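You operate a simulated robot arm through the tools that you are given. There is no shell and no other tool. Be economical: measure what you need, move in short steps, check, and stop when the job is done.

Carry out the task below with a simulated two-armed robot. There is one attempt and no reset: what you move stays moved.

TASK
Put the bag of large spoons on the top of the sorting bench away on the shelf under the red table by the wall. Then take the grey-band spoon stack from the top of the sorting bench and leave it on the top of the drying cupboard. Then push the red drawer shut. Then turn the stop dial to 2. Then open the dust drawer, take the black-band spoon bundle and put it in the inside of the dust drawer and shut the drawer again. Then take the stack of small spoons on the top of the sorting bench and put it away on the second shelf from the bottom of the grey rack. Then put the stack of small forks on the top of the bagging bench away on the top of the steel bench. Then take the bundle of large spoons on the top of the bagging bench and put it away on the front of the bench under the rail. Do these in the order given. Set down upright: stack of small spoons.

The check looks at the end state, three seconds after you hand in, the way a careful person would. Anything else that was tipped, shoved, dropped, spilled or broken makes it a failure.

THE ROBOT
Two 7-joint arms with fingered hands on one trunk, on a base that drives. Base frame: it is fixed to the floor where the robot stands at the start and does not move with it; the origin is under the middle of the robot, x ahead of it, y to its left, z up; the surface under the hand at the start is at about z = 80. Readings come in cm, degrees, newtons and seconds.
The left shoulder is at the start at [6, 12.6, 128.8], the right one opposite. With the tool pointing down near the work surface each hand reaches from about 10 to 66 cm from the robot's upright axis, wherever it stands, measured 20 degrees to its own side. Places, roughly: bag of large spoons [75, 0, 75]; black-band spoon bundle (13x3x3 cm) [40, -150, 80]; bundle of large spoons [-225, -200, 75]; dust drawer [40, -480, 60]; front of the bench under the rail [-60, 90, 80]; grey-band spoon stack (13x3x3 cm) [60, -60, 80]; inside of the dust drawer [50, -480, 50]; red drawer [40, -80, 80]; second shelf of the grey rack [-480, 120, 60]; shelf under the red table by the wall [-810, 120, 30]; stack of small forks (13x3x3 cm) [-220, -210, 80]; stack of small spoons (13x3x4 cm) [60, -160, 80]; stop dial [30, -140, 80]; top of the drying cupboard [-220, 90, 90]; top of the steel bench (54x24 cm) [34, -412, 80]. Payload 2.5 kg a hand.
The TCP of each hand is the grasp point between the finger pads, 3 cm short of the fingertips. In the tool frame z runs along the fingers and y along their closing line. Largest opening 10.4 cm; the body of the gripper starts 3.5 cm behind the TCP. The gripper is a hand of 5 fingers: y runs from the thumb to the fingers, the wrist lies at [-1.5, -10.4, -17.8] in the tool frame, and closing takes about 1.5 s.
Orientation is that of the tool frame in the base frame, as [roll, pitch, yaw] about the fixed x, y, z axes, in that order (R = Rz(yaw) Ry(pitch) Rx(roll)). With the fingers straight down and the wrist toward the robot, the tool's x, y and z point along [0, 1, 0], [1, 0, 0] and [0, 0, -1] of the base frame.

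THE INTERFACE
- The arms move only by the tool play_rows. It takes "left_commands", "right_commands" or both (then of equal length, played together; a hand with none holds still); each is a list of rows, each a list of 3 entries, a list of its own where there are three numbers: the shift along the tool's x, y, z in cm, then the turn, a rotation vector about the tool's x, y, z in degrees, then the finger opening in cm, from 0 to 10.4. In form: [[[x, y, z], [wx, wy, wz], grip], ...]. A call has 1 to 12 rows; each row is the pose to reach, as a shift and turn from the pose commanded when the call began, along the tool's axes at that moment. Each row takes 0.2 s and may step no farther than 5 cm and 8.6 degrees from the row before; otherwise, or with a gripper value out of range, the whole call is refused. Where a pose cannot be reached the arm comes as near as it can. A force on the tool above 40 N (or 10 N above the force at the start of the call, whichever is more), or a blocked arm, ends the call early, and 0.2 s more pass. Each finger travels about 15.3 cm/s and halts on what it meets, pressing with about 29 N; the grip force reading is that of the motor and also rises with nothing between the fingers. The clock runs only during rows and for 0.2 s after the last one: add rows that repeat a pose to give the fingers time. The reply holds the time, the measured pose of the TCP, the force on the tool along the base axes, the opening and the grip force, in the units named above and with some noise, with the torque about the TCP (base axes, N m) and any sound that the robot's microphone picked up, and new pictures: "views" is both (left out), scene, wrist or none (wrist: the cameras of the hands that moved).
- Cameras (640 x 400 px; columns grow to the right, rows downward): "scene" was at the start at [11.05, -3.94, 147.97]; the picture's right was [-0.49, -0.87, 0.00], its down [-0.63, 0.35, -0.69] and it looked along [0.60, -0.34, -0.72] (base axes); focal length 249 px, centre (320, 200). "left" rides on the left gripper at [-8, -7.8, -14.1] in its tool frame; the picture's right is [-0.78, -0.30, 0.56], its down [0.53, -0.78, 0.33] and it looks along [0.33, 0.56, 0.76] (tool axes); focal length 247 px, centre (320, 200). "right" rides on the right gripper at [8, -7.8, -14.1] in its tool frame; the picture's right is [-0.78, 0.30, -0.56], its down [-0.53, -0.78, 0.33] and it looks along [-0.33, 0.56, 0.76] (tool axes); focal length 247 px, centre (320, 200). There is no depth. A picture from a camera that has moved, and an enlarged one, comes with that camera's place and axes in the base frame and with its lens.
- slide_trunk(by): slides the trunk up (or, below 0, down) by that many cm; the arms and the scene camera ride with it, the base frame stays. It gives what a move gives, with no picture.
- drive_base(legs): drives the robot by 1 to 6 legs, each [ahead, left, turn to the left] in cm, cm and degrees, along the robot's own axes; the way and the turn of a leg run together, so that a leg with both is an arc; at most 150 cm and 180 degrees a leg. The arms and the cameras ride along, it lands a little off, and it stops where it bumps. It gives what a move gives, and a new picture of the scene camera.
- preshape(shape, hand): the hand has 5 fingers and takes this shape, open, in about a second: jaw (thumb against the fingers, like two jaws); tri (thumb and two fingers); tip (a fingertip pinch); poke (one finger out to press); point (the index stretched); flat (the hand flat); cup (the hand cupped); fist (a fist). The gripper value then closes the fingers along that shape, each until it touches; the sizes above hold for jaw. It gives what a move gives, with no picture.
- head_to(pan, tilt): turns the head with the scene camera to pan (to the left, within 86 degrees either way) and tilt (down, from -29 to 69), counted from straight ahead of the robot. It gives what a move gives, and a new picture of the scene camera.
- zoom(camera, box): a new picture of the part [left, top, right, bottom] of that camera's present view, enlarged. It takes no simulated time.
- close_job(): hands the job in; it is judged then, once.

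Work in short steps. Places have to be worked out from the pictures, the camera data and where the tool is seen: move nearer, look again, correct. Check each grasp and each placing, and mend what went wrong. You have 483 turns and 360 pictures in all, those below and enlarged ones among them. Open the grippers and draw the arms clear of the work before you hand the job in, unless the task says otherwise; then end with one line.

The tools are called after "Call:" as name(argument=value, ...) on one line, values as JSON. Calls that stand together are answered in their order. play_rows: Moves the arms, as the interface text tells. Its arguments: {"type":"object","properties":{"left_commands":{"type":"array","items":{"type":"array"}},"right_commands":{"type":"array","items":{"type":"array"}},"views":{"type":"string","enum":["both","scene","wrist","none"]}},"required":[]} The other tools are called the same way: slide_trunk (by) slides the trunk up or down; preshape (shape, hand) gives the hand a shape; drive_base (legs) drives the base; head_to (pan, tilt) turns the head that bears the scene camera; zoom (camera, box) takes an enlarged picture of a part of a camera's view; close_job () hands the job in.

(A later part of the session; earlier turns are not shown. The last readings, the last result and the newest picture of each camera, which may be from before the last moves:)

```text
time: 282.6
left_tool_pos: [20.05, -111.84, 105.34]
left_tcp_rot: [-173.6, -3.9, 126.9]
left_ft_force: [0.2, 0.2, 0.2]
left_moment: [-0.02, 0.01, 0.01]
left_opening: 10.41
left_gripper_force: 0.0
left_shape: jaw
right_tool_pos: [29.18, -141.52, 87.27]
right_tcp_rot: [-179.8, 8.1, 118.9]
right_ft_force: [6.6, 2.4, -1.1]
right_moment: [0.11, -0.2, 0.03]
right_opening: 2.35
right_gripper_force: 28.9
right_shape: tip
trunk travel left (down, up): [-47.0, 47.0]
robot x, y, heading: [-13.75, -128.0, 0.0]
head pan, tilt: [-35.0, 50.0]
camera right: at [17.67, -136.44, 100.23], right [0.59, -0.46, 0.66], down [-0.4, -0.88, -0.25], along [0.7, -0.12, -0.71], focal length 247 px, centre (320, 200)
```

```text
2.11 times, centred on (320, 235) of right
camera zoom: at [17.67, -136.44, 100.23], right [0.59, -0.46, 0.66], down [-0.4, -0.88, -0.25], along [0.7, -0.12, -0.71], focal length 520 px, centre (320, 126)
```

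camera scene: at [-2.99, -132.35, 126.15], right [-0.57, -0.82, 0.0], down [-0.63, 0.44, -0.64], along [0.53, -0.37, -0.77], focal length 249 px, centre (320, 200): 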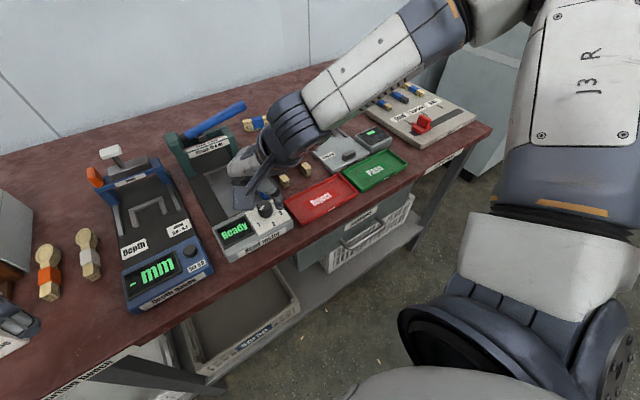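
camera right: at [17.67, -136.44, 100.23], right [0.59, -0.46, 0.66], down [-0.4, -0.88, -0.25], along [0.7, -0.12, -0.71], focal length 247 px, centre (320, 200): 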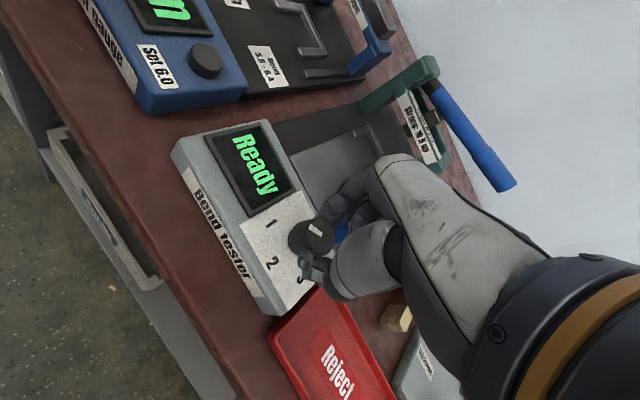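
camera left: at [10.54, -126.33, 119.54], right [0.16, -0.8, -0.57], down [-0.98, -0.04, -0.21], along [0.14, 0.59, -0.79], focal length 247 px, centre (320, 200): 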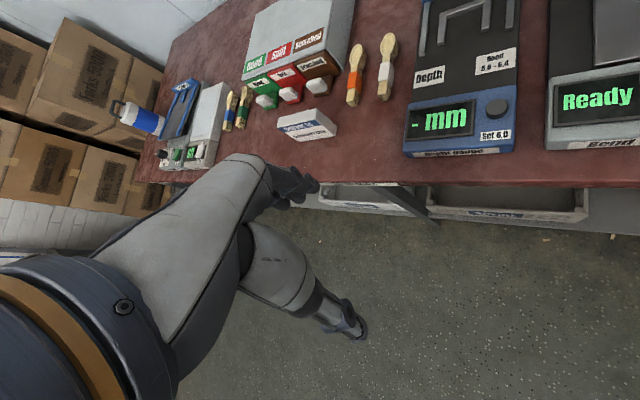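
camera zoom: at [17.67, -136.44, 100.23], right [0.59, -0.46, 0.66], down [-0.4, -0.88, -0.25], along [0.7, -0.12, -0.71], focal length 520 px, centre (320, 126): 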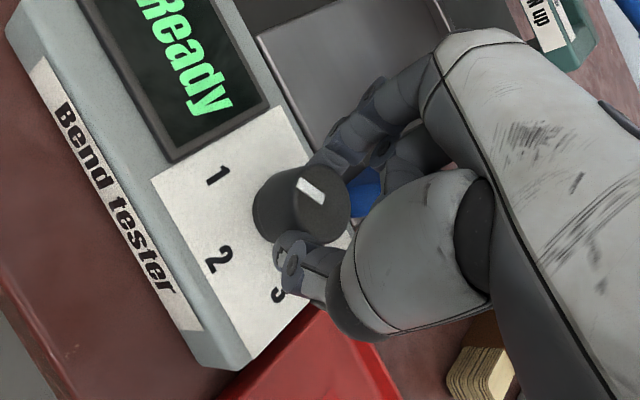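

Good centred grip (2.35 cm, low side force). Rotate +34° about the vertical and check.

Call:
play_rows(right_commands=[[[0, 0, 0], [-1.18, 0, -8.4], 0.5], [[0, 0, 0], [-2.36, 0, -16.8], 0.5], [[0, 0, 0], [-3.5, 0, -25.2], 0.5], [[0, 0, 0], [-4.7, 0, -33.6], 0.5]], views="wrist")

Call:
zoom(camera="right", box=[220, 140, 420, 330])

```text
time: 283.6
left_tool_pos: [20.16, -111.83, 105.2]
left_tcp_rot: [-173.6, -3.9, 126.9]
left_ft_force: [0.0, 0.8, 0.2]
left_moment: [-0.01, -0.01, 0.01]
left_opening: 10.4
left_gripper_force: 0.0
left_shape: jaw
right_tool_pos: [29.19, -141.62, 87.29]
right_tcp_rot: [180.0, 7.9, 152.8]
right_ft_force: [8.7, -0.7, -4.1]
right_moment: [0.14, -0.17, -0.01]
right_opening: 2.42
right_gripper_force: 28.8
right_shape: tip
trunk travel left (down, up): [-47.0, 47.0]
robot x, y, heading: [-13.18, -127.57, 0.0]
head pan, tilt: [-35.0, 50.0]
camera right: at [16.93, -143.69, 100.21], right [0.75, -0.05, 0.66], down [0.16, -0.95, -0.25], along [0.64, 0.29, -0.71], focal length 247 px, centre (320, 200)
```

right: 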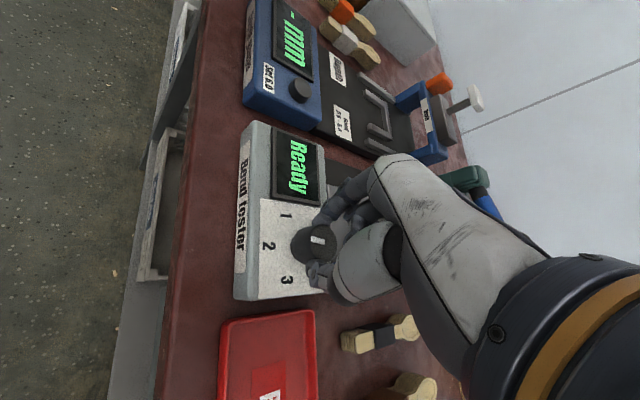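

```text
2.11 times, centred on (320, 235) of right
camera zoom: at [16.93, -143.69, 100.21], right [0.75, -0.05, 0.66], down [0.16, -0.95, -0.25], along [0.64, 0.29, -0.71], focal length 520 px, centre (320, 126)
```

zoom: 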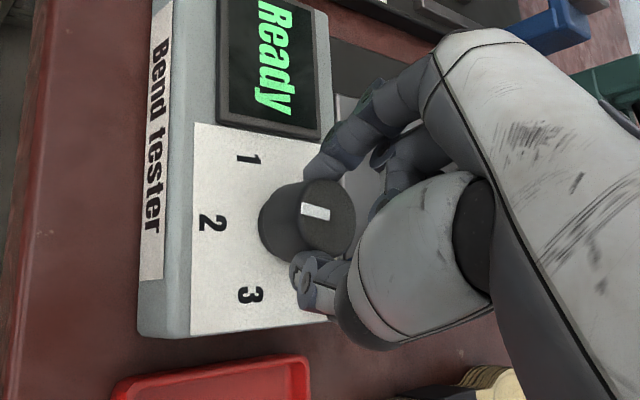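

The pointer now seems to aim at 2 (it likely snapped to the detent). Open, lift and inspect.

Call:
play_rows(right_commands=[[[0, 0, 0], [0, 0, 0], 3], [[0, 0, 0], [0, 0, 0], 6], [[0, 0, 0], [0, 0, 0], 6], [[-0.4, 0, -3], [0, 0, 0], 6], [[-1, 0, -7], [0, 0, 0], 6]], views="wrist")

Call:
zoom(camera="right", box=[220, 140, 420, 330])

Call:
zoom(camera="scene", box=[200, 150, 340, 270])

```text
time: 284.8
left_tool_pos: [19.92, -111.95, 105.32]
left_tcp_rot: [-173.7, -4.0, 126.9]
left_ft_force: [-0.7, 0.5, 0.4]
left_moment: [0.0, -0.01, 0.0]
left_opening: 10.4
left_gripper_force: 0.0
left_shape: jaw
right_tool_pos: [29.1, -141.58, 94.33]
right_tcp_rot: [-179.7, 7.9, 152.9]
right_ft_force: [0.7, 0.0, 0.2]
right_moment: [0.0, 0.0, -0.06]
right_opening: 5.99
right_gripper_force: 0.1
right_shape: tip
trunk travel left (down, up): [-47.0, 47.0]
robot x, y, heading: [-13.38, -127.75, -0.1]
head pan, tilt: [-35.0, 50.0]
camera right: at [16.74, -143.72, 107.27], right [0.75, -0.05, 0.66], down [0.16, -0.95, -0.25], along [0.64, 0.29, -0.71], focal length 247 px, centre (320, 200)
```

right: 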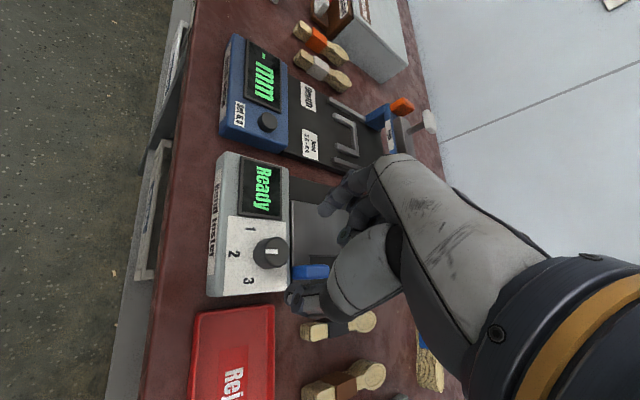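

```text
2.11 times, centred on (320, 235) of right
camera zoom: at [16.74, -143.72, 107.27], right [0.75, -0.05, 0.66], down [0.16, -0.95, -0.25], along [0.64, 0.29, -0.71], focal length 520 px, centre (320, 126)
```

zoom: 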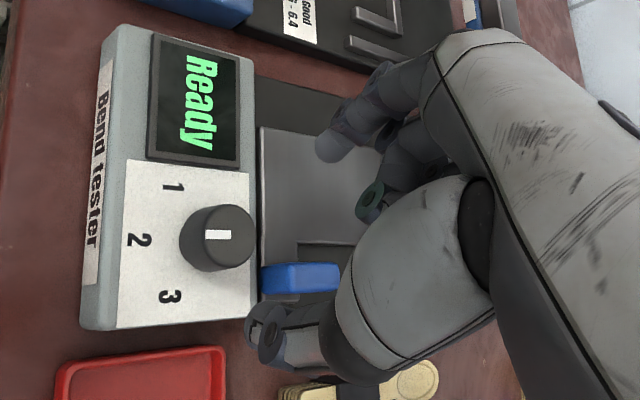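

```text
3.33 times, centred on (270, 210) of scene
camera zoom: at [-3.02, -132.34, 126.15], right [-0.57, -0.82, 0.0], down [-0.63, 0.44, -0.64], along [0.53, -0.37, -0.77], focal length 829 px, centre (487, 167)
```

zoom: 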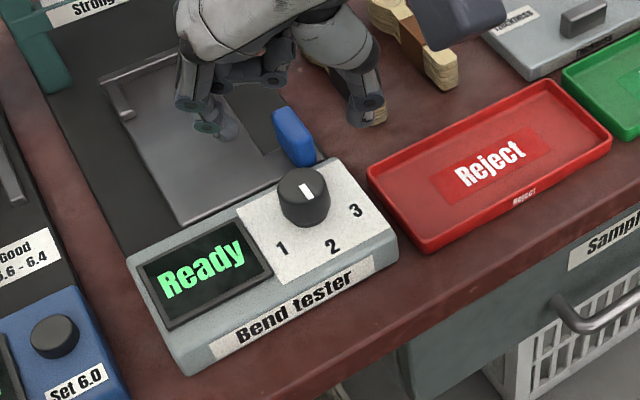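

The dial now points to 2. Next: the dust drawer. Back away and look along -y.

Call:
drive_base(legs=[[-50, 0, 0]])

Call:
head_to(pan=-70, tilt=20)

Call:
preshape(hand="right", shape="jaw")

```text
time: 287.8
left_tool_pos: [-29.98, -111.89, 105.24]
left_tcp_rot: [-173.7, -3.9, 127.0]
left_ft_force: [-0.3, 0.2, -0.1]
left_moment: [-0.01, 0.04, 0.0]
left_opening: 10.38
left_gripper_force: 0.0
left_shape: jaw
right_tool_pos: [-20.81, -141.5, 94.33]
right_tcp_rot: [-179.9, 8.0, 152.8]
right_ft_force: [0.5, 0.6, -0.6]
right_moment: [0.0, 0.01, 0.0]
right_opening: 5.96
right_gripper_force: 0.0
right_shape: tip
trunk travel left (down, up): [-47.0, 47.0]
robot x, y, heading: [-63.46, -127.69, 0.4]
head pan, tilt: [-35.0, 50.0]
camera scene: at [-52.91, -132.36, 126.15], right [-0.57, -0.82, 0.0], down [-0.63, 0.44, -0.64], along [0.53, -0.37, -0.77], focal length 249 px, centre (320, 200)
```

scene: 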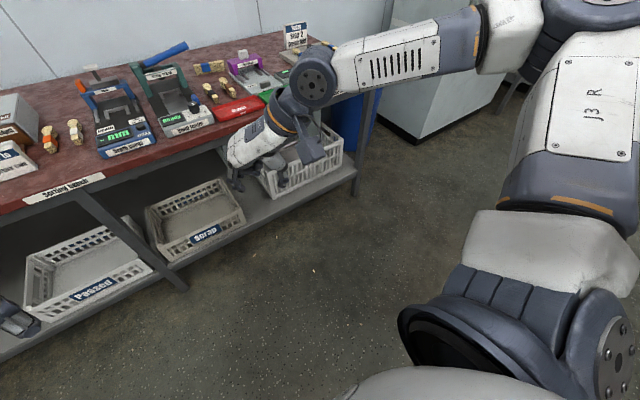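

```text
time: 288.8
left_tool_pos: [-29.98, -111.85, 105.23]
left_tcp_rot: [-173.6, -4.0, 127.0]
left_ft_force: [0.4, 0.8, -0.3]
left_moment: [-0.01, 0.02, 0.0]
left_opening: 10.43
left_gripper_force: 0.1
left_shape: jaw
right_tool_pos: [-20.82, -141.5, 94.32]
right_tcp_rot: [-179.9, 8.0, 152.9]
right_ft_force: [0.1, 0.0, 0.0]
right_moment: [0.0, 0.02, 0.0]
right_opening: 5.98
right_gripper_force: 0.1
right_shape: tip
trunk travel left (down, up): [-47.0, 47.0]
robot x, y, heading: [-63.32, -128.0, -0.2]
head pan, tilt: [-70.0, 20.0]
camera scene: at [-55.99, -136.7, 130.7], right [-0.94, -0.34, 0.0], down [-0.12, 0.32, -0.94], along [0.32, -0.88, -0.34], focal length 249 px, centre (320, 200)
```

scene: 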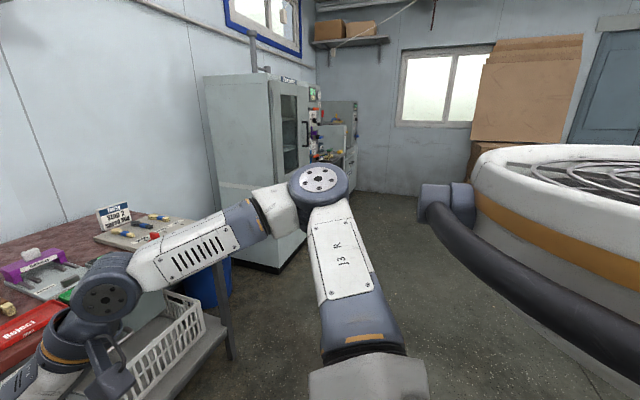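

```text
time: 289.7
left_tool_pos: [-29.81, -111.89, 105.13]
left_tcp_rot: [-173.6, -4.0, 127.0]
left_ft_force: [0.0, 0.5, -0.5]
left_moment: [0.01, 0.01, -0.01]
left_opening: 10.41
left_gripper_force: 0.2
left_shape: jaw
right_tool_pos: [-20.88, -141.35, 94.32]
right_tcp_rot: [-179.8, 8.0, 153.0]
right_ft_force: [0.9, 0.0, 0.2]
right_moment: [0.0, -0.04, -0.03]
right_opening: 10.39
right_gripper_force: 0.0
right_shape: jaw
trunk travel left (down, up): [-47.0, 47.0]
robot x, y, heading: [-63.16, -127.48, -0.0]
head pan, tilt: [-70.0, 20.0]
```

Strafe along to y≈-400 and look at the steel bench / dust drawer.

Call:
drive_base(legs=[[0, -140, 0], [0, -130, 0]])

Call:
head_to(pan=-25, tilt=25)

```text
time: 302.7
left_tool_pos: [-30.12, -380.39, 105.17]
left_tcp_rot: [-173.6, -3.9, 126.8]
left_ft_force: [-0.2, 0.0, -0.4]
left_moment: [-0.02, 0.0, 0.02]
left_opening: 10.38
left_gripper_force: 0.0
left_shape: jaw
right_tool_pos: [-20.99, -409.91, 94.44]
right_tcp_rot: [-179.8, 8.0, 152.7]
right_ft_force: [-0.5, 0.3, 0.1]
right_moment: [0.03, 0.01, 0.0]
right_opening: 10.38
right_gripper_force: 0.0
right_shape: jaw
trunk travel left (down, up): [-47.0, 47.0]
robot x, y, heading: [-63.67, -396.21, -0.3]
head pan, tilt: [-70.0, 20.0]
camera scene: at [-56.24, -405.04, 130.71], right [-0.94, -0.34, 0.0], down [-0.12, 0.32, -0.94], along [0.32, -0.88, -0.34], focal length 249 px, centre (320, 200)
```

scene: 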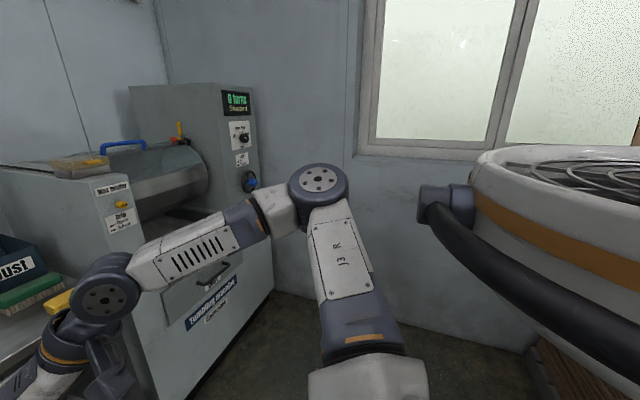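

```text
time: 303.8
left_tool_pos: [-30.19, -380.27, 105.2]
left_tcp_rot: [-173.6, -4.0, 126.8]
left_ft_force: [-0.8, 0.4, 0.2]
left_moment: [0.0, 0.0, -0.01]
left_opening: 10.4
left_gripper_force: 0.1
left_shape: jaw
right_tool_pos: [-21.03, -409.91, 94.32]
right_tcp_rot: [-179.8, 8.0, 152.7]
right_ft_force: [-0.4, -0.1, -0.8]
right_moment: [0.0, 0.02, -0.01]
right_opening: 10.4
right_gripper_force: 0.1
right_shape: jaw
trunk travel left (down, up): [-47.0, 47.0]
robot x, y, heading: [-63.29, -396.32, -0.1]
head pan, tilt: [-25.0, 25.0]
camera scene: at [-51.06, -400.19, 129.9], right [-0.43, -0.91, 0.0], down [-0.38, 0.18, -0.91], along [0.82, -0.39, -0.42], focal length 249 px, centre (320, 200)
```

scene: 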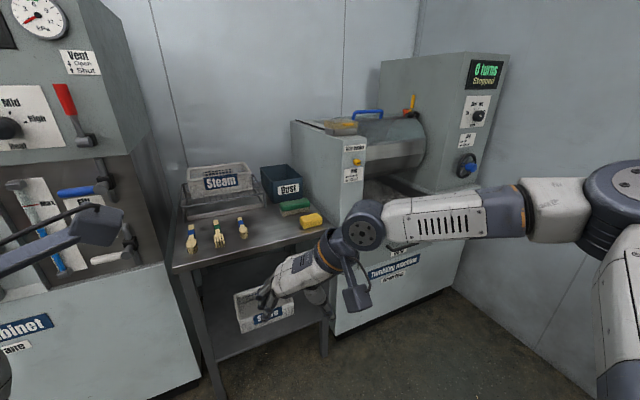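

The tumbling machine (right) carries the dust drawer; the steel bench is left of it. Shift right in front and look.

Call:
drive_base(legs=[[0, -60, 0]])

Call:
head_to(pan=-10, tilt=35)

Call:
zoom(camera="scene", box=[160, 60, 460, 380])

```text
time: 307.2
left_tool_pos: [-30.2, -439.4, 105.27]
left_tcp_rot: [-173.6, -4.0, 126.8]
left_ft_force: [0.5, -0.1, 0.2]
left_moment: [0.01, -0.02, 0.02]
left_opening: 10.41
left_gripper_force: 0.0
left_shape: jaw
right_tool_pos: [-20.92, -469.05, 94.42]
right_tcp_rot: [-179.8, 8.1, 152.8]
right_ft_force: [-0.3, 0.3, -0.3]
right_moment: [0.01, 0.0, 0.01]
right_opening: 10.41
right_gripper_force: 0.0
right_shape: jaw
trunk travel left (down, up): [-47.0, 47.0]
robot x, y, heading: [-63.75, -455.45, 0.2]
head pan, tilt: [-25.0, 25.0]
camera scene: at [-51.1, -459.38, 129.9], right [-0.42, -0.91, 0.0], down [-0.38, 0.18, -0.91], along [0.82, -0.38, -0.42], focal length 249 px, centre (320, 200)
```

scene: 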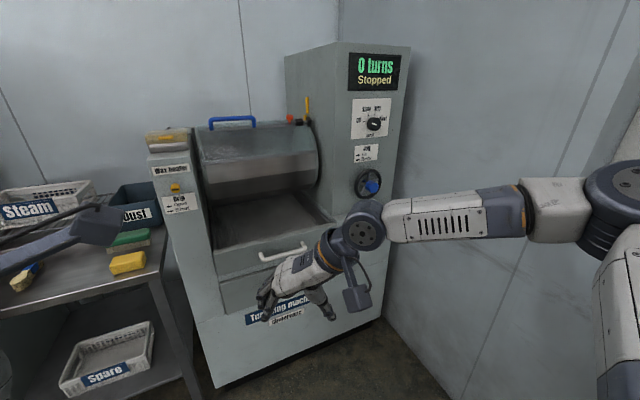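

```text
time: 308.0
left_tool_pos: [-30.18, -439.37, 105.27]
left_tcp_rot: [-173.5, -3.9, 126.8]
left_ft_force: [0.1, -0.8, -0.8]
left_moment: [0.0, -0.01, 0.0]
left_opening: 10.36
left_gripper_force: 0.1
left_shape: jaw
right_tool_pos: [-21.04, -469.0, 94.42]
right_tcp_rot: [-179.7, 8.0, 152.9]
right_ft_force: [0.1, 0.9, -0.7]
right_moment: [0.04, 0.02, 0.02]
right_opening: 10.38
right_gripper_force: 0.0
right_shape: jaw
trunk travel left (down, up): [-47.0, 47.0]
robot x, y, heading: [-63.45, -455.69, -0.2]
head pan, tilt: [-10.0, 35.0]
camera scene: at [-50.78, -457.0, 128.33], right [-0.17, -0.98, 0.0], down [-0.56, 0.1, -0.82], along [0.81, -0.14, -0.57], focal length 249 px, centre (320, 200)
```

scene: 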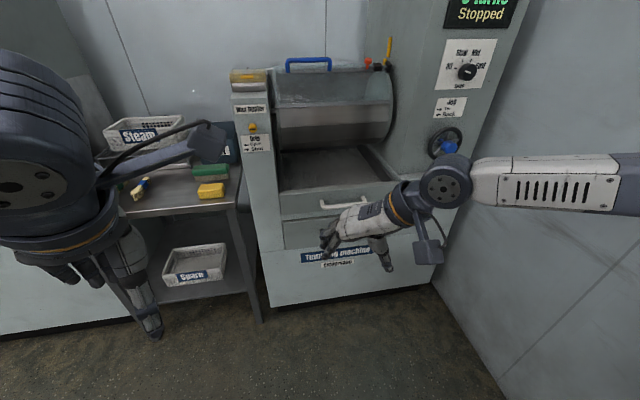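

```text
1.25 times, centred on (310, 220) of scene
camera zoom: at [-50.78, -457.0, 128.33], right [-0.17, -0.98, 0.0], down [-0.56, 0.1, -0.82], along [0.81, -0.14, -0.57], focal length 311 px, centre (332, 175)
```

zoom: 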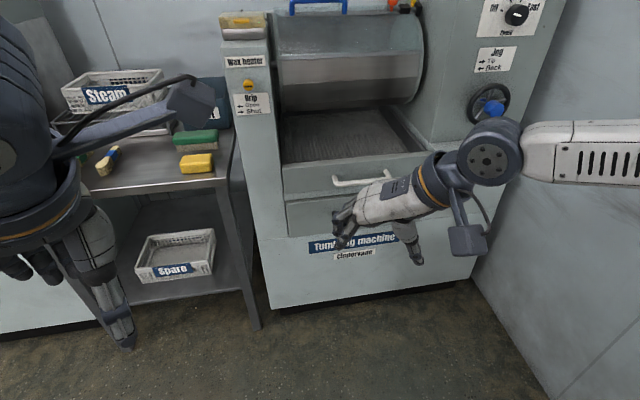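

The handle of the drawer shows at about x 30, z 68, y -471..-492, partly behind my right hand. Raise the trunk and pull the hands back for a clear look.

Call:
slide_trunk(by=22)

Call:
play_rows(right_commands=[[[0, 0, -3], [0, 0, 0], 10.4], [[2, -3, -6], [0, 0, 0], 10.4], [[4, -6, -9], [0, 0, 0], 10.4], [[6, -9, -11], [0, 0, 0], 10.4]], views="none")

Call:
head_to(pan=-12, tilt=45)

```text
time: 310.3
left_tool_pos: [-30.21, -439.42, 127.17]
left_tcp_rot: [-173.7, -3.9, 126.9]
left_ft_force: [0.5, -0.4, 0.0]
left_moment: [0.01, -0.02, -0.01]
left_opening: 10.39
left_gripper_force: 0.0
left_shape: jaw
right_tool_pos: [-21.19, -468.92, 116.32]
right_tcp_rot: [-179.8, 8.1, 152.8]
right_ft_force: [0.1, -0.1, 0.3]
right_moment: [0.02, 0.04, -0.02]
right_opening: 10.38
right_gripper_force: 0.1
right_shape: jaw
trunk travel left (down, up): [-69.0, 25.0]
robot x, y, heading: [-63.45, -455.43, -0.1]
head pan, tilt: [-10.0, 35.0]
```

```text
time: 311.3
left_tool_pos: [-30.16, -439.57, 127.23]
left_tcp_rot: [-173.7, -3.9, 126.8]
left_ft_force: [-0.4, -0.1, -0.7]
left_moment: [0.02, -0.01, 0.03]
left_opening: 10.4
left_gripper_force: 0.1
left_shape: jaw
right_tool_pos: [-31.75, -473.86, 126.44]
right_tcp_rot: [-179.8, 7.9, 153.0]
right_ft_force: [-0.2, -0.9, 0.7]
right_moment: [0.01, 0.0, -0.02]
right_opening: 10.41
right_gripper_force: 0.1
right_shape: jaw
trunk travel left (down, up): [-69.0, 25.0]
robot x, y, heading: [-63.43, -455.38, -0.2]
head pan, tilt: [-10.0, 35.0]
```

```text
time: 312.0
left_tool_pos: [-30.15, -439.51, 127.2]
left_tcp_rot: [-173.6, -4.0, 126.9]
left_ft_force: [-0.2, 0.3, -0.3]
left_moment: [0.04, 0.0, 0.0]
left_opening: 10.38
left_gripper_force: 0.1
left_shape: jaw
right_tool_pos: [-31.76, -473.76, 126.41]
right_tcp_rot: [-179.7, 8.0, 152.8]
right_ft_force: [-0.1, 0.1, 0.8]
right_moment: [-0.03, 0.0, 0.03]
right_opening: 10.4
right_gripper_force: 0.1
right_shape: jaw
trunk travel left (down, up): [-69.0, 25.0]
robot x, y, heading: [-63.37, -455.43, -0.2]
head pan, tilt: [-12.0, 45.0]
camera scene: at [-51.49, -457.15, 148.84], right [-0.21, -0.98, 0.0], down [-0.69, 0.15, -0.71], along [0.69, -0.15, -0.71], focal length 249 px, centre (320, 200)
```

scene: 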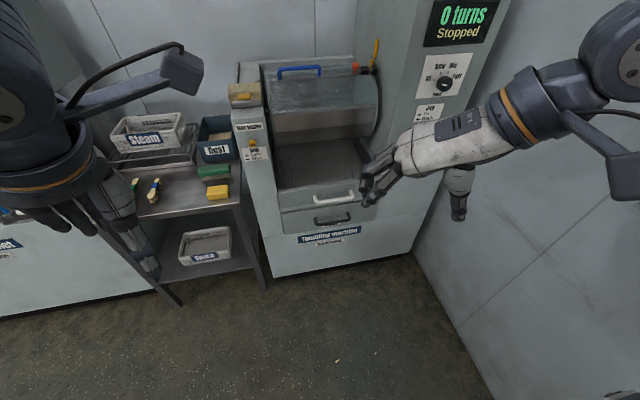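

Call:
zoom(camera="scene", box=[230, 120, 430, 280])

```text
2.50 times, centred on (330, 200) of scene
camera zoom: at [-51.49, -457.15, 148.84], right [-0.21, -0.98, 0.0], down [-0.69, 0.15, -0.71], along [0.69, -0.15, -0.71], focal length 622 px, centre (295, 200)
```

zoom: 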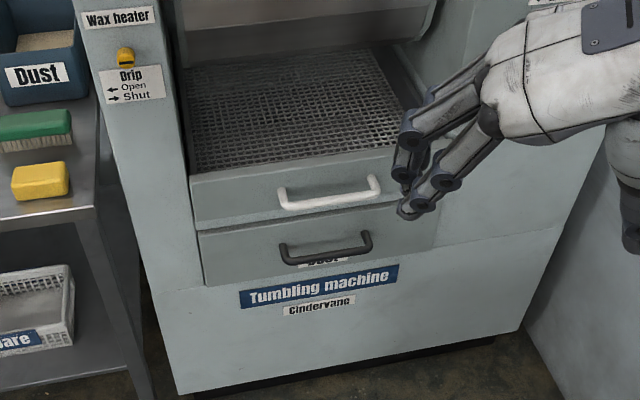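

The lower drawer with the black handle is labelled "Dust". Handle: y≈-472..-491, z≈50. I'll grasp it with the fingers pointing forward; first bring the right hand to yaw 90 and then pitch it forward, in free space.

Call:
play_rows(right_commands=[[[0, 0, 0], [0, 8, 0], 10.4], [[0, 1, 0], [0, 8, 8], 10.4], [[0, 2, 0], [0, 8, 16], 10.4], [[0, 2, 0], [0, 8, 24], 10.4], [[0, 2, 0], [0, 8, 32], 10.4], [[0, 2, 0], [0, 8, 40], 10.4], [[0, 2, 0], [0, 8, 48], 10.4], [[0, 2, 0], [0, 8, 56], 10.4], [[0, 2, 0], [0, 8, 62], 10.4]], views="none")

Call:
slide_trunk(by=-30)

```text
time: 313.7
left_tool_pos: [-30.29, -439.45, 127.24]
left_tcp_rot: [-173.5, -3.9, 126.8]
left_ft_force: [0.5, 0.4, -0.9]
left_moment: [0.01, -0.01, 0.01]
left_opening: 10.39
left_gripper_force: 0.0
left_shape: jaw
right_tool_pos: [-31.19, -470.63, 124.48]
right_tcp_rot: [-179.9, -13.1, 103.3]
right_ft_force: [-0.5, -0.2, 0.3]
right_moment: [-0.01, 0.0, -0.03]
right_opening: 10.41
right_gripper_force: 0.1
right_shape: jaw
trunk travel left (down, up): [-69.0, 25.0]
robot x, y, heading: [-63.27, -455.53, -0.3]
head pan, tilt: [-12.0, 45.0]
stopped in row 8 (right hand): the arm was blocked; the commanded pose is now the measured one
```

```text
time: 316.7
left_tool_pos: [-30.31, -439.44, 97.21]
left_tcp_rot: [-173.5, -4.0, 126.8]
left_ft_force: [0.0, 0.1, -0.2]
left_moment: [0.02, 0.01, 0.03]
left_opening: 10.4
left_gripper_force: 0.1
left_shape: jaw
right_tool_pos: [-31.14, -470.51, 94.52]
right_tcp_rot: [179.8, -13.2, 103.3]
right_ft_force: [-0.8, -0.5, 0.8]
right_moment: [-0.02, 0.03, 0.04]
right_opening: 10.37
right_gripper_force: 0.3
right_shape: jaw
trunk travel left (down, up): [-39.0, 55.0]
robot x, y, heading: [-63.54, -455.26, 0.1]
head pan, tilt: [-12.0, 45.0]
```

Extend the right hand forward/down and finish levelling it.

Call:
play_rows(right_commands=[[[0, 3, 3], [0, -4, 4], 10.4], [[0, 6, 6], [0, -8, 8], 10.4], [[0, 9, 9], [0, -13, 13], 10.4], [[0, 10, 12], [0, -13, 13], 10.4]], views="none")

Call:
play_rows(right_commands=[[[0, 0, 0], [-8, 0, 0], 10.4], [[0, 0, 0], [-16, 0, 0], 10.4], [[0, 0, 0], [-24, 0, 0], 10.4], [[0, 0, 0], [-32, 0, 0], 10.4], [[0, 0, 0], [-40, 0, 0], 10.4], [[0, 0, 0], [-48, 0, 0], 10.4]], views="both")

```text
time: 317.7
left_tool_pos: [-30.17, -439.29, 97.22]
left_tcp_rot: [-173.6, -4.0, 126.9]
left_ft_force: [-1.1, -0.1, -0.4]
left_moment: [0.01, 0.02, -0.04]
left_opening: 10.4
left_gripper_force: 0.0
left_shape: jaw
right_tool_pos: [-21.88, -465.6, 83.11]
right_tcp_rot: [-178.9, 0.1, 90.4]
right_ft_force: [-0.2, 0.1, -0.6]
right_moment: [0.02, -0.03, 0.02]
right_opening: 10.37
right_gripper_force: 0.0
right_shape: jaw
trunk travel left (down, up): [-39.0, 55.0]
robot x, y, heading: [-63.15, -455.73, 0.1]
head pan, tilt: [-12.0, 45.0]
```

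```text
time: 319.1
left_tool_pos: [-30.28, -439.45, 97.23]
left_tcp_rot: [-173.6, -4.0, 126.9]
left_ft_force: [0.1, -0.2, -0.5]
left_moment: [0.02, -0.03, 0.03]
left_opening: 10.43
left_gripper_force: 0.1
left_shape: jaw
right_tool_pos: [-20.28, -467.78, 84.95]
right_tcp_rot: [133.0, 0.1, 90.5]
right_ft_force: [0.1, -0.2, -0.1]
right_moment: [0.03, 0.01, 0.02]
right_opening: 10.4
right_gripper_force: 0.1
right_shape: jaw
right hand out of reach, approached as far as the arm can: row 4, 5, 6
trunk travel left (down, up): [-39.0, 55.0]
robot x, y, heading: [-63.85, -455.3, 0.0]
head pan, tilt: [-12.0, 45.0]
camera scene: at [-51.5, -457.16, 118.84], right [-0.21, -0.98, 0.0], down [-0.69, 0.15, -0.71], along [0.69, -0.15, -0.71], focal length 249 px, centre (320, 200)
camera right: at [-36.04, -459.8, 88.78], right [-0.2, -0.78, 0.6], down [-0.28, -0.54, -0.79], along [0.94, -0.33, -0.11], focal length 247 px, centre (320, 200)
```

scene: 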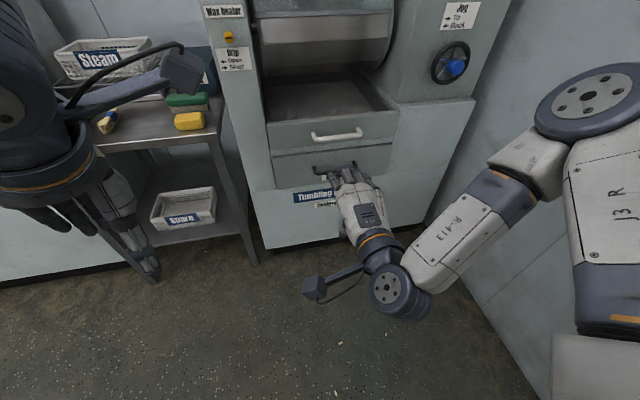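
right: 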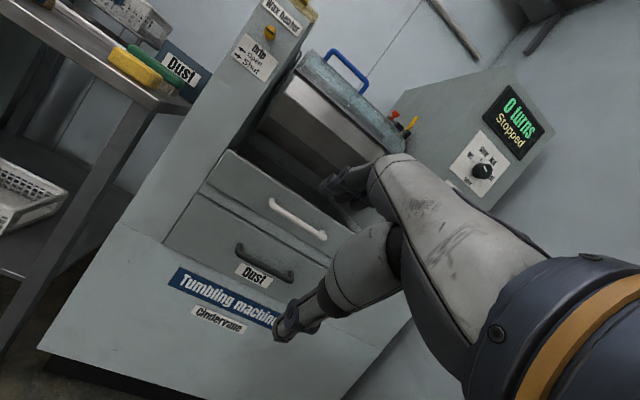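

Triangulation puts the black handle at x≈19, y -470..-486, z≈62. The 47° forward pitch is good for hooking it. Lower the trunk, drive up so the hand is ~8 cm short along its finger axis.

Call:
slide_trunk(by=-17)

Call:
drive_base(legs=[[31, -10.2, 0]])

Call:
play_rows(right_commands=[[[0, 0, 0], [0, 0, 0], 5], [[0, 0, 0], [0, 0, 0], 5]], views="wrist")

```text
time: 321.0
left_tool_pos: [-30.3, -439.44, 80.24]
left_tcp_rot: [-173.6, -3.9, 126.8]
left_ft_force: [0.0, 0.3, 0.1]
left_moment: [0.01, 0.01, 0.0]
left_opening: 10.41
left_gripper_force: 0.1
left_shape: jaw
right_tool_pos: [-20.37, -467.8, 67.88]
right_tcp_rot: [133.2, 0.2, 90.4]
right_ft_force: [-0.4, -0.6, 0.4]
right_moment: [0.02, 0.0, -0.01]
right_opening: 10.42
right_gripper_force: 0.1
right_shape: jaw
trunk travel left (down, up): [-22.0, 72.0]
robot x, y, heading: [-63.45, -455.33, 0.0]
head pan, tilt: [-12.0, 45.0]
```

```text
time: 323.2
left_tool_pos: [0.59, -449.68, 80.33]
left_tcp_rot: [-173.6, -4.0, 127.0]
left_ft_force: [-0.3, 0.3, -0.2]
left_moment: [-0.03, 0.0, 0.02]
left_opening: 10.42
left_gripper_force: 0.1
left_shape: jaw
right_tool_pos: [10.5, -477.93, 67.73]
right_tcp_rot: [133.2, 0.2, 90.5]
right_ft_force: [-0.3, -0.8, 1.2]
right_moment: [0.01, -0.03, -0.01]
right_opening: 10.39
right_gripper_force: 0.1
right_shape: jaw
trunk travel left (down, up): [-22.0, 72.0]
robot x, y, heading: [-32.73, -466.04, 0.2]
head pan, tilt: [-12.0, 45.0]
camera scene: at [-20.62, -467.35, 101.84], right [-0.21, -0.98, 0.0], down [-0.69, 0.15, -0.71], along [0.69, -0.15, -0.71], focal length 249 px, centre (320, 200)
```

scene: 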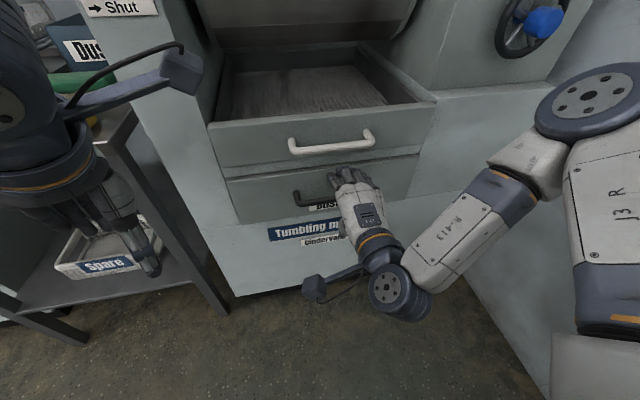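

```text
time: 323.8
left_tool_pos: [0.66, -449.59, 80.18]
left_tcp_rot: [-173.7, -4.0, 127.0]
left_ft_force: [-0.3, 0.6, -0.5]
left_moment: [0.02, 0.05, -0.03]
left_opening: 10.39
left_gripper_force: 0.0
left_shape: jaw
right_tool_pos: [10.6, -477.96, 67.84]
right_tcp_rot: [133.2, 0.2, 90.5]
right_ft_force: [-0.1, -0.4, -0.8]
right_moment: [0.02, -0.02, 0.0]
right_opening: 5.04
right_gripper_force: 0.1
right_shape: jaw
trunk travel left (down, up): [-22.0, 72.0]
robot x, y, heading: [-32.58, -465.96, -0.3]
head pan, tilt: [-12.0, 45.0]
camera right: at [-5.12, -469.96, 71.79], right [-0.2, -0.78, 0.6], down [-0.28, -0.54, -0.79], along [0.94, -0.32, -0.12], focal length 247 px, centre (320, 200)
```

right: 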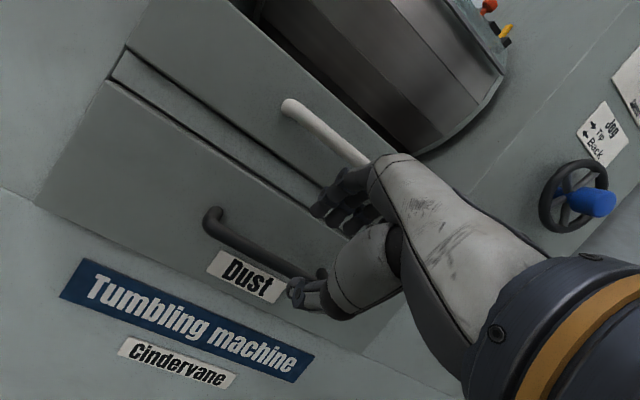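

Handle refined: x≈19.5, z≈61.2. Approach along the fingers: first 6 of 10 cm.

Call:
play_rows(right_commands=[[[0, 1.3, 2], [0, 0, 0], 5], [[0, 1.3, 4], [0, 0, 0], 5], [[0, 1.3, 6], [0, 0, 0], 5]], views="both")

Call:
zoom(camera="right", box=[180, 130, 440, 330])

Call:
zoom(camera="scene", box=[240, 110, 440, 290])

```text
time: 324.6
left_tool_pos: [0.6, -449.66, 80.26]
left_tcp_rot: [-173.6, -3.9, 127.0]
left_ft_force: [-0.3, 0.1, -0.3]
left_moment: [0.02, -0.01, 0.01]
left_opening: 10.4
left_gripper_force: 0.1
left_shape: jaw
right_tool_pos: [15.91, -479.11, 65.91]
right_tcp_rot: [133.3, 0.1, 90.7]
right_ft_force: [0.0, 0.1, -0.9]
right_moment: [-0.02, 0.03, -0.02]
right_opening: 5.07
right_gripper_force: 0.1
right_shape: jaw
right hand out of reach, approached as far as the arm can: row 2, 3
trunk travel left (down, up): [-22.0, 72.0]
robot x, y, heading: [-32.39, -465.98, 0.2]
head pan, tilt: [-12.0, 45.0]
camera scene: at [-20.61, -467.35, 101.84], right [-0.21, -0.98, 0.0], down [-0.69, 0.15, -0.71], along [0.69, -0.15, -0.71], focal length 249 px, centre (320, 200)
camera right: at [0.21, -471.15, 69.99], right [-0.19, -0.78, 0.6], down [-0.28, -0.54, -0.79], along [0.94, -0.32, -0.12], focal length 247 px, centre (320, 200)
```

scene: 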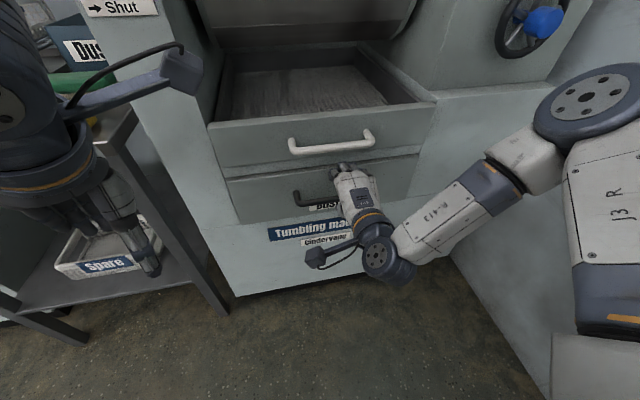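
right: 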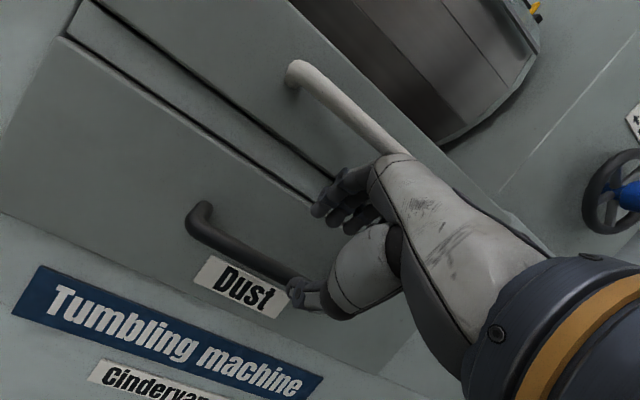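

```text
2.00 times, centred on (310, 230) of right
camera zoom: at [0.21, -471.15, 69.99], right [-0.19, -0.78, 0.6], down [-0.28, -0.54, -0.79], along [0.94, -0.32, -0.12], focal length 494 px, centre (340, 140)
```

zoom: 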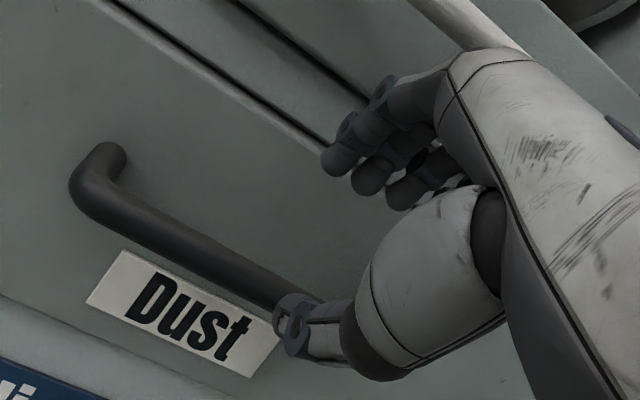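

```text
2.22 times, centred on (340, 200) of scene
camera zoom: at [-20.61, -467.35, 101.84], right [-0.21, -0.98, 0.0], down [-0.69, 0.15, -0.71], along [0.69, -0.15, -0.71], focal length 553 px, centre (276, 200)
```

zoom: 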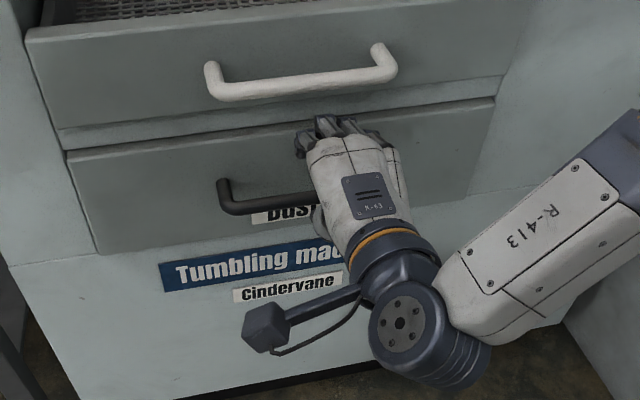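

The arm is at its limit; finish the approach with base and trunk in small alternating steps that keep the bar between thumb and fingers.

Call:
drive_base(legs=[[1.5, 0, 0]])

Call:
slide_trunk(by=-4.3)

Call:
zoom(camera="right", box=[180, 130, 440, 330])

```text
time: 325.4
left_tool_pos: [2.2, -449.62, 80.17]
left_tcp_rot: [-173.5, -3.9, 126.9]
left_ft_force: [0.0, 0.1, 0.0]
left_moment: [-0.02, -0.01, 0.01]
left_opening: 10.39
left_gripper_force: 0.1
left_shape: jaw
right_tool_pos: [17.4, -479.07, 66.01]
right_tcp_rot: [133.3, 0.2, 90.7]
right_ft_force: [1.0, -0.3, -0.1]
right_moment: [0.0, 0.0, 0.01]
right_opening: 5.07
right_gripper_force: 0.0
right_shape: jaw
trunk travel left (down, up): [-22.0, 72.0]
robot x, y, heading: [-31.31, -465.19, 0.1]
head pan, tilt: [-12.0, 45.0]
camera scene: at [-19.11, -467.34, 101.84], right [-0.21, -0.98, 0.0], down [-0.69, 0.15, -0.71], along [0.69, -0.15, -0.71], focal length 249 px, centre (320, 200)
```

scene: 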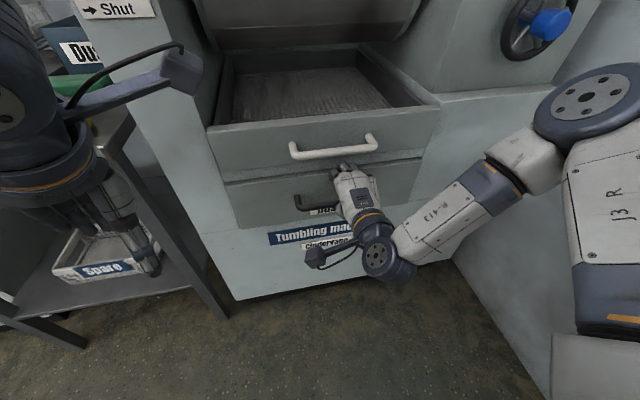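

```text
time: 326.2
left_tool_pos: [2.06, -449.56, 75.94]
left_tcp_rot: [-173.6, -4.1, 127.0]
left_ft_force: [0.4, -0.2, 0.1]
left_moment: [-0.03, 0.01, -0.01]
left_opening: 10.41
left_gripper_force: 0.0
left_shape: jaw
right_tool_pos: [17.4, -479.05, 61.72]
right_tcp_rot: [133.3, 0.1, 90.6]
right_ft_force: [-0.9, -0.1, -0.7]
right_moment: [-0.02, -0.01, 0.01]
right_opening: 5.02
right_gripper_force: 0.0
right_shape: jaw
trunk travel left (down, up): [-17.7, 76.3]
robot x, y, heading: [-31.02, -465.68, -0.1]
head pan, tilt: [-12.0, 45.0]
```

```text
2.00 times, centred on (310, 230) of right
camera zoom: at [1.71, -471.14, 65.7], right [-0.19, -0.78, 0.6], down [-0.28, -0.54, -0.79], along [0.94, -0.32, -0.12], focal length 494 px, centre (340, 140)
```

zoom: 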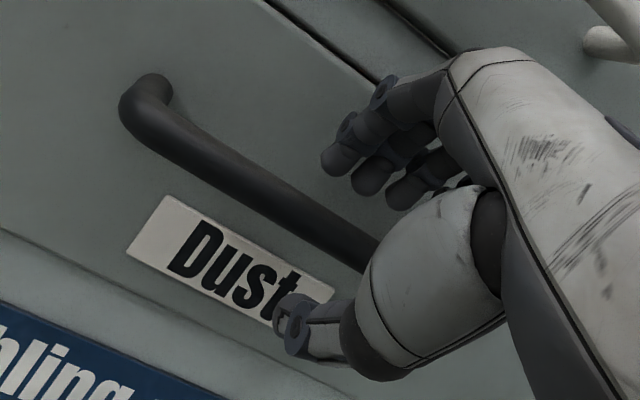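

The bar runs between fingers and thumb. Drive 1.5 cm further and close.

Call:
drive_base(legs=[[1.6, 0, 0]])

Call:
play_rows(right_commands=[[[0, 0, 0], [0, 0, 0], 3], [[0, 0, 0], [0, 0, 0], 1], [[0, 0, 0], [0, 0, 0], 0], [[0, 0, 0], [0, 0, 0], 0], [[0, 0, 0], [0, 0, 0], 0]], views="wrist")

```text
time: 327.0
left_tool_pos: [3.74, -449.68, 75.87]
left_tcp_rot: [-173.7, -3.9, 127.0]
left_ft_force: [-0.8, 0.6, 0.0]
left_moment: [0.01, -0.01, 0.01]
left_opening: 10.4
left_gripper_force: 0.1
left_shape: jaw
right_tool_pos: [18.99, -479.08, 61.68]
right_tcp_rot: [133.4, 0.2, 90.6]
right_ft_force: [0.0, 1.1, 0.6]
right_moment: [0.01, 0.0, 0.0]
right_opening: 5.06
right_gripper_force: 0.1
right_shape: jaw
trunk travel left (down, up): [-17.7, 76.3]
robot x, y, heading: [-29.88, -465.92, 0.2]
head pan, tilt: [-12.0, 45.0]
camera scene: at [-17.51, -467.34, 97.54], right [-0.21, -0.98, 0.0], down [-0.69, 0.15, -0.71], along [0.69, -0.15, -0.71], focal length 249 px, centre (320, 200)
```

scene: 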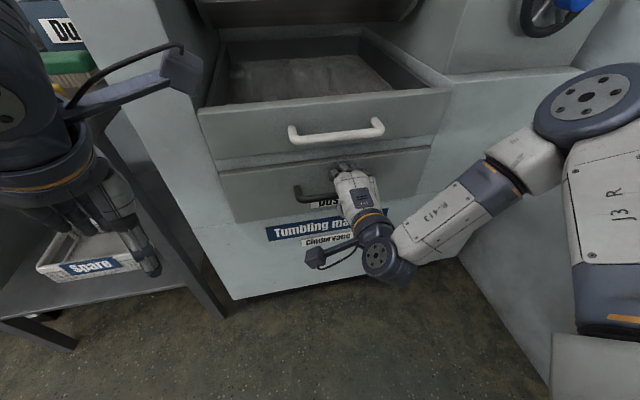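

```text
time: 328.2
left_tool_pos: [3.68, -449.69, 75.78]
left_tcp_rot: [-173.5, -4.0, 126.9]
left_ft_force: [0.0, -0.8, -0.7]
left_moment: [-0.03, 0.01, -0.03]
left_opening: 10.39
left_gripper_force: 0.1
left_shape: jaw
right_tool_pos: [19.02, -479.17, 61.45]
right_tcp_rot: [133.5, 0.1, 90.8]
right_ft_force: [2.4, 1.1, -9.8]
right_moment: [-0.04, 0.07, 0.09]
right_opening: 0.64
right_gripper_force: 28.9
right_shape: jaw
trunk travel left (down, up): [-17.7, 76.3]
robot x, y, heading: [-29.28, -465.83, 0.0]
head pan, tilt: [-12.0, 45.0]
camera right: at [3.32, -471.15, 65.6], right [-0.19, -0.78, 0.6], down [-0.29, -0.54, -0.79], along [0.94, -0.32, -0.12], focal length 247 px, centre (320, 200)
```

right: 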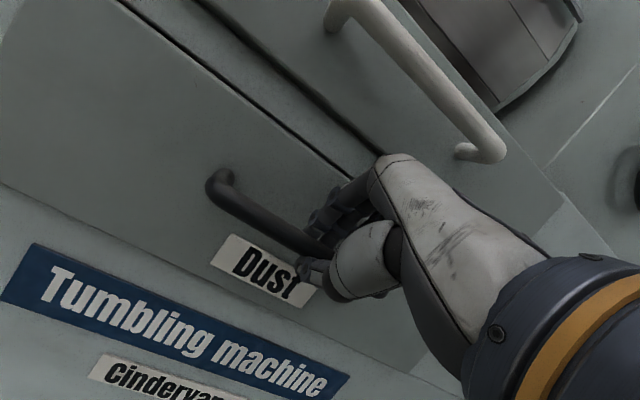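

Handle gripped. Pull by driving back 8 cm first.

Call:
drive_base(legs=[[-8, 0, 0]])

Call:
zoom(camera="scene", box=[180, 40, 480, 260])

```text
time: 329.3
left_tool_pos: [-4.07, -449.63, 75.93]
left_tcp_rot: [-173.6, -4.0, 127.0]
left_ft_force: [0.3, -0.2, 0.0]
left_moment: [0.01, 0.01, 0.03]
left_opening: 10.4
left_gripper_force: 0.1
left_shape: jaw
right_tool_pos: [11.07, -479.05, 61.68]
right_tcp_rot: [133.4, 0.2, 90.6]
right_ft_force: [-2.2, 0.2, -11.6]
right_moment: [-0.07, 0.19, 0.09]
right_opening: 0.63
right_gripper_force: 28.9
right_shape: jaw
trunk travel left (down, up): [-17.7, 76.3]
robot x, y, heading: [-37.88, -466.08, 0.0]
head pan, tilt: [-12.0, 45.0]
camera scene: at [-25.36, -467.37, 97.53], right [-0.21, -0.98, 0.0], down [-0.69, 0.15, -0.71], along [0.69, -0.15, -0.71], focal length 249 px, centre (320, 200)
```

scene: 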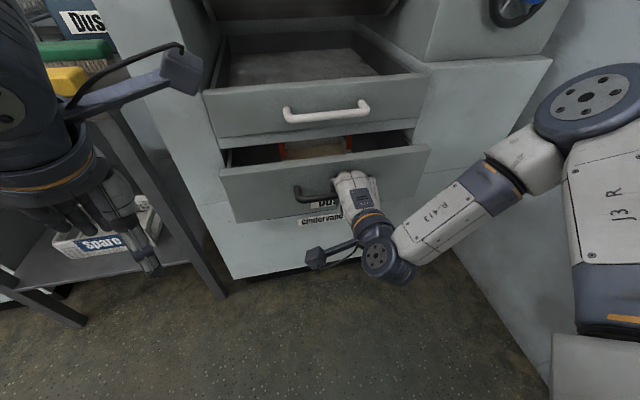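

```text
1.82 times, centred on (330, 150) of scene
camera zoom: at [-25.36, -467.37, 97.53], right [-0.21, -0.98, 0.0], down [-0.69, 0.15, -0.71], along [0.69, -0.15, -0.71], focal length 452 px, centre (302, 291)
```

zoom: 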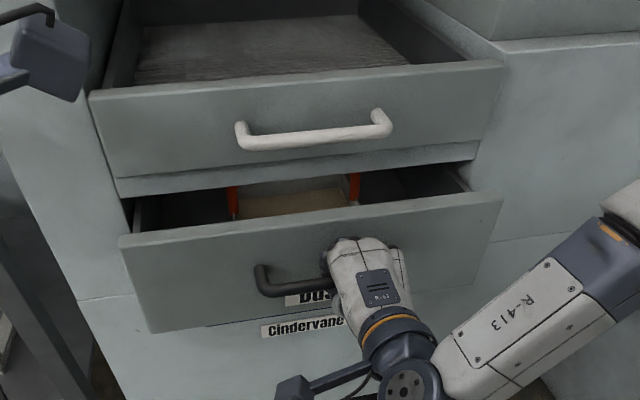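

The drawer slides out. Pull 12 cm more.

Call:
drive_base(legs=[[-12, 0, 0]])

```text
time: 330.5
left_tool_pos: [-16.1, -449.71, 75.89]
left_tcp_rot: [-173.5, -4.1, 127.0]
left_ft_force: [0.5, 0.1, -0.3]
left_moment: [-0.02, -0.01, 0.0]
left_opening: 10.41
left_gripper_force: 0.1
left_shape: jaw
right_tool_pos: [-1.13, -479.23, 61.46]
right_tcp_rot: [133.6, 0.1, 90.7]
right_ft_force: [-1.1, 1.6, -7.2]
right_moment: [-0.09, 0.12, 0.06]
right_opening: 0.66
right_gripper_force: 29.2
right_shape: jaw
trunk travel left (down, up): [-17.7, 76.3]
robot x, y, heading: [-49.34, -465.9, 0.1]
head pan, tilt: [-12.0, 45.0]
camera scene: at [-37.4, -467.39, 97.53], right [-0.21, -0.98, 0.0], down [-0.69, 0.15, -0.71], along [0.69, -0.15, -0.71], focal length 249 px, centre (320, 200)
```

scene: 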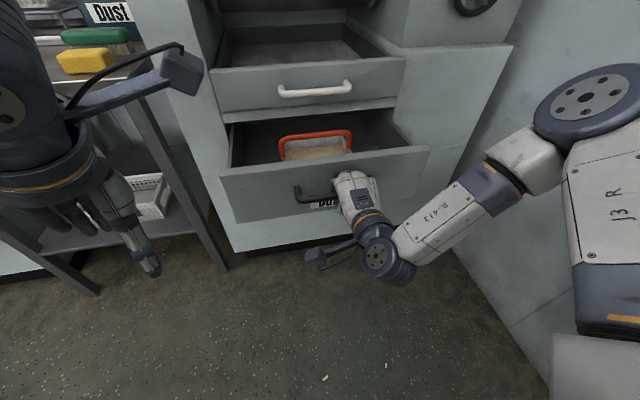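

Pull 6 cm more to see whether there is further travel.

Call:
drive_base(legs=[[-6, 0, 0]])

Call:
zoom(camera="scene", box=[180, 40, 480, 260])

```text
time: 331.5
left_tool_pos: [-22.14, -449.52, 75.91]
left_tcp_rot: [-173.5, -4.1, 126.8]
left_ft_force: [0.5, -0.7, 0.8]
left_moment: [0.0, -0.02, -0.02]
left_opening: 10.39
left_gripper_force: 0.1
left_shape: jaw
right_tool_pos: [-6.85, -479.13, 61.41]
right_tcp_rot: [133.7, 0.1, 90.8]
right_ft_force: [-2.0, 2.4, -4.7]
right_moment: [-0.13, 0.1, 0.08]
right_opening: 0.67
right_gripper_force: 28.7
right_shape: jaw
trunk travel left (down, up): [-17.7, 76.3]
robot x, y, heading: [-55.47, -465.25, 0.1]
head pan, tilt: [-12.0, 45.0]
camera scene: at [-43.39, -467.39, 97.53], right [-0.21, -0.98, 0.0], down [-0.69, 0.15, -0.71], along [0.69, -0.15, -0.71], focal length 249 px, centre (320, 200)
```

scene: 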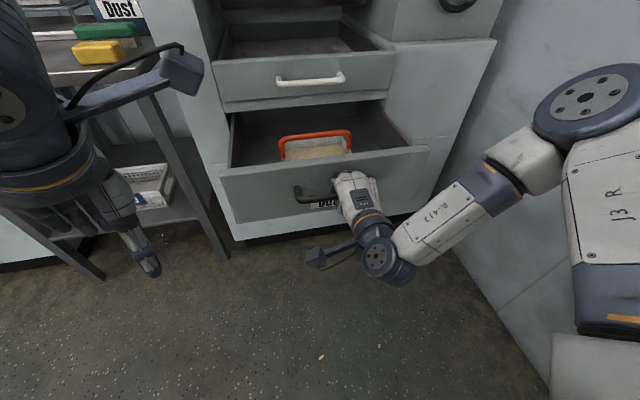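

```text
1.82 times, centred on (330, 150) of scene
camera zoom: at [-43.39, -467.39, 97.53], right [-0.21, -0.98, 0.0], down [-0.69, 0.15, -0.71], along [0.69, -0.15, -0.71], focal length 452 px, centre (302, 291)
```

zoom: 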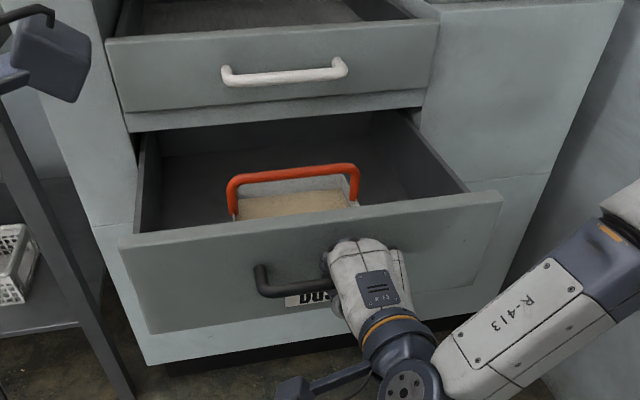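

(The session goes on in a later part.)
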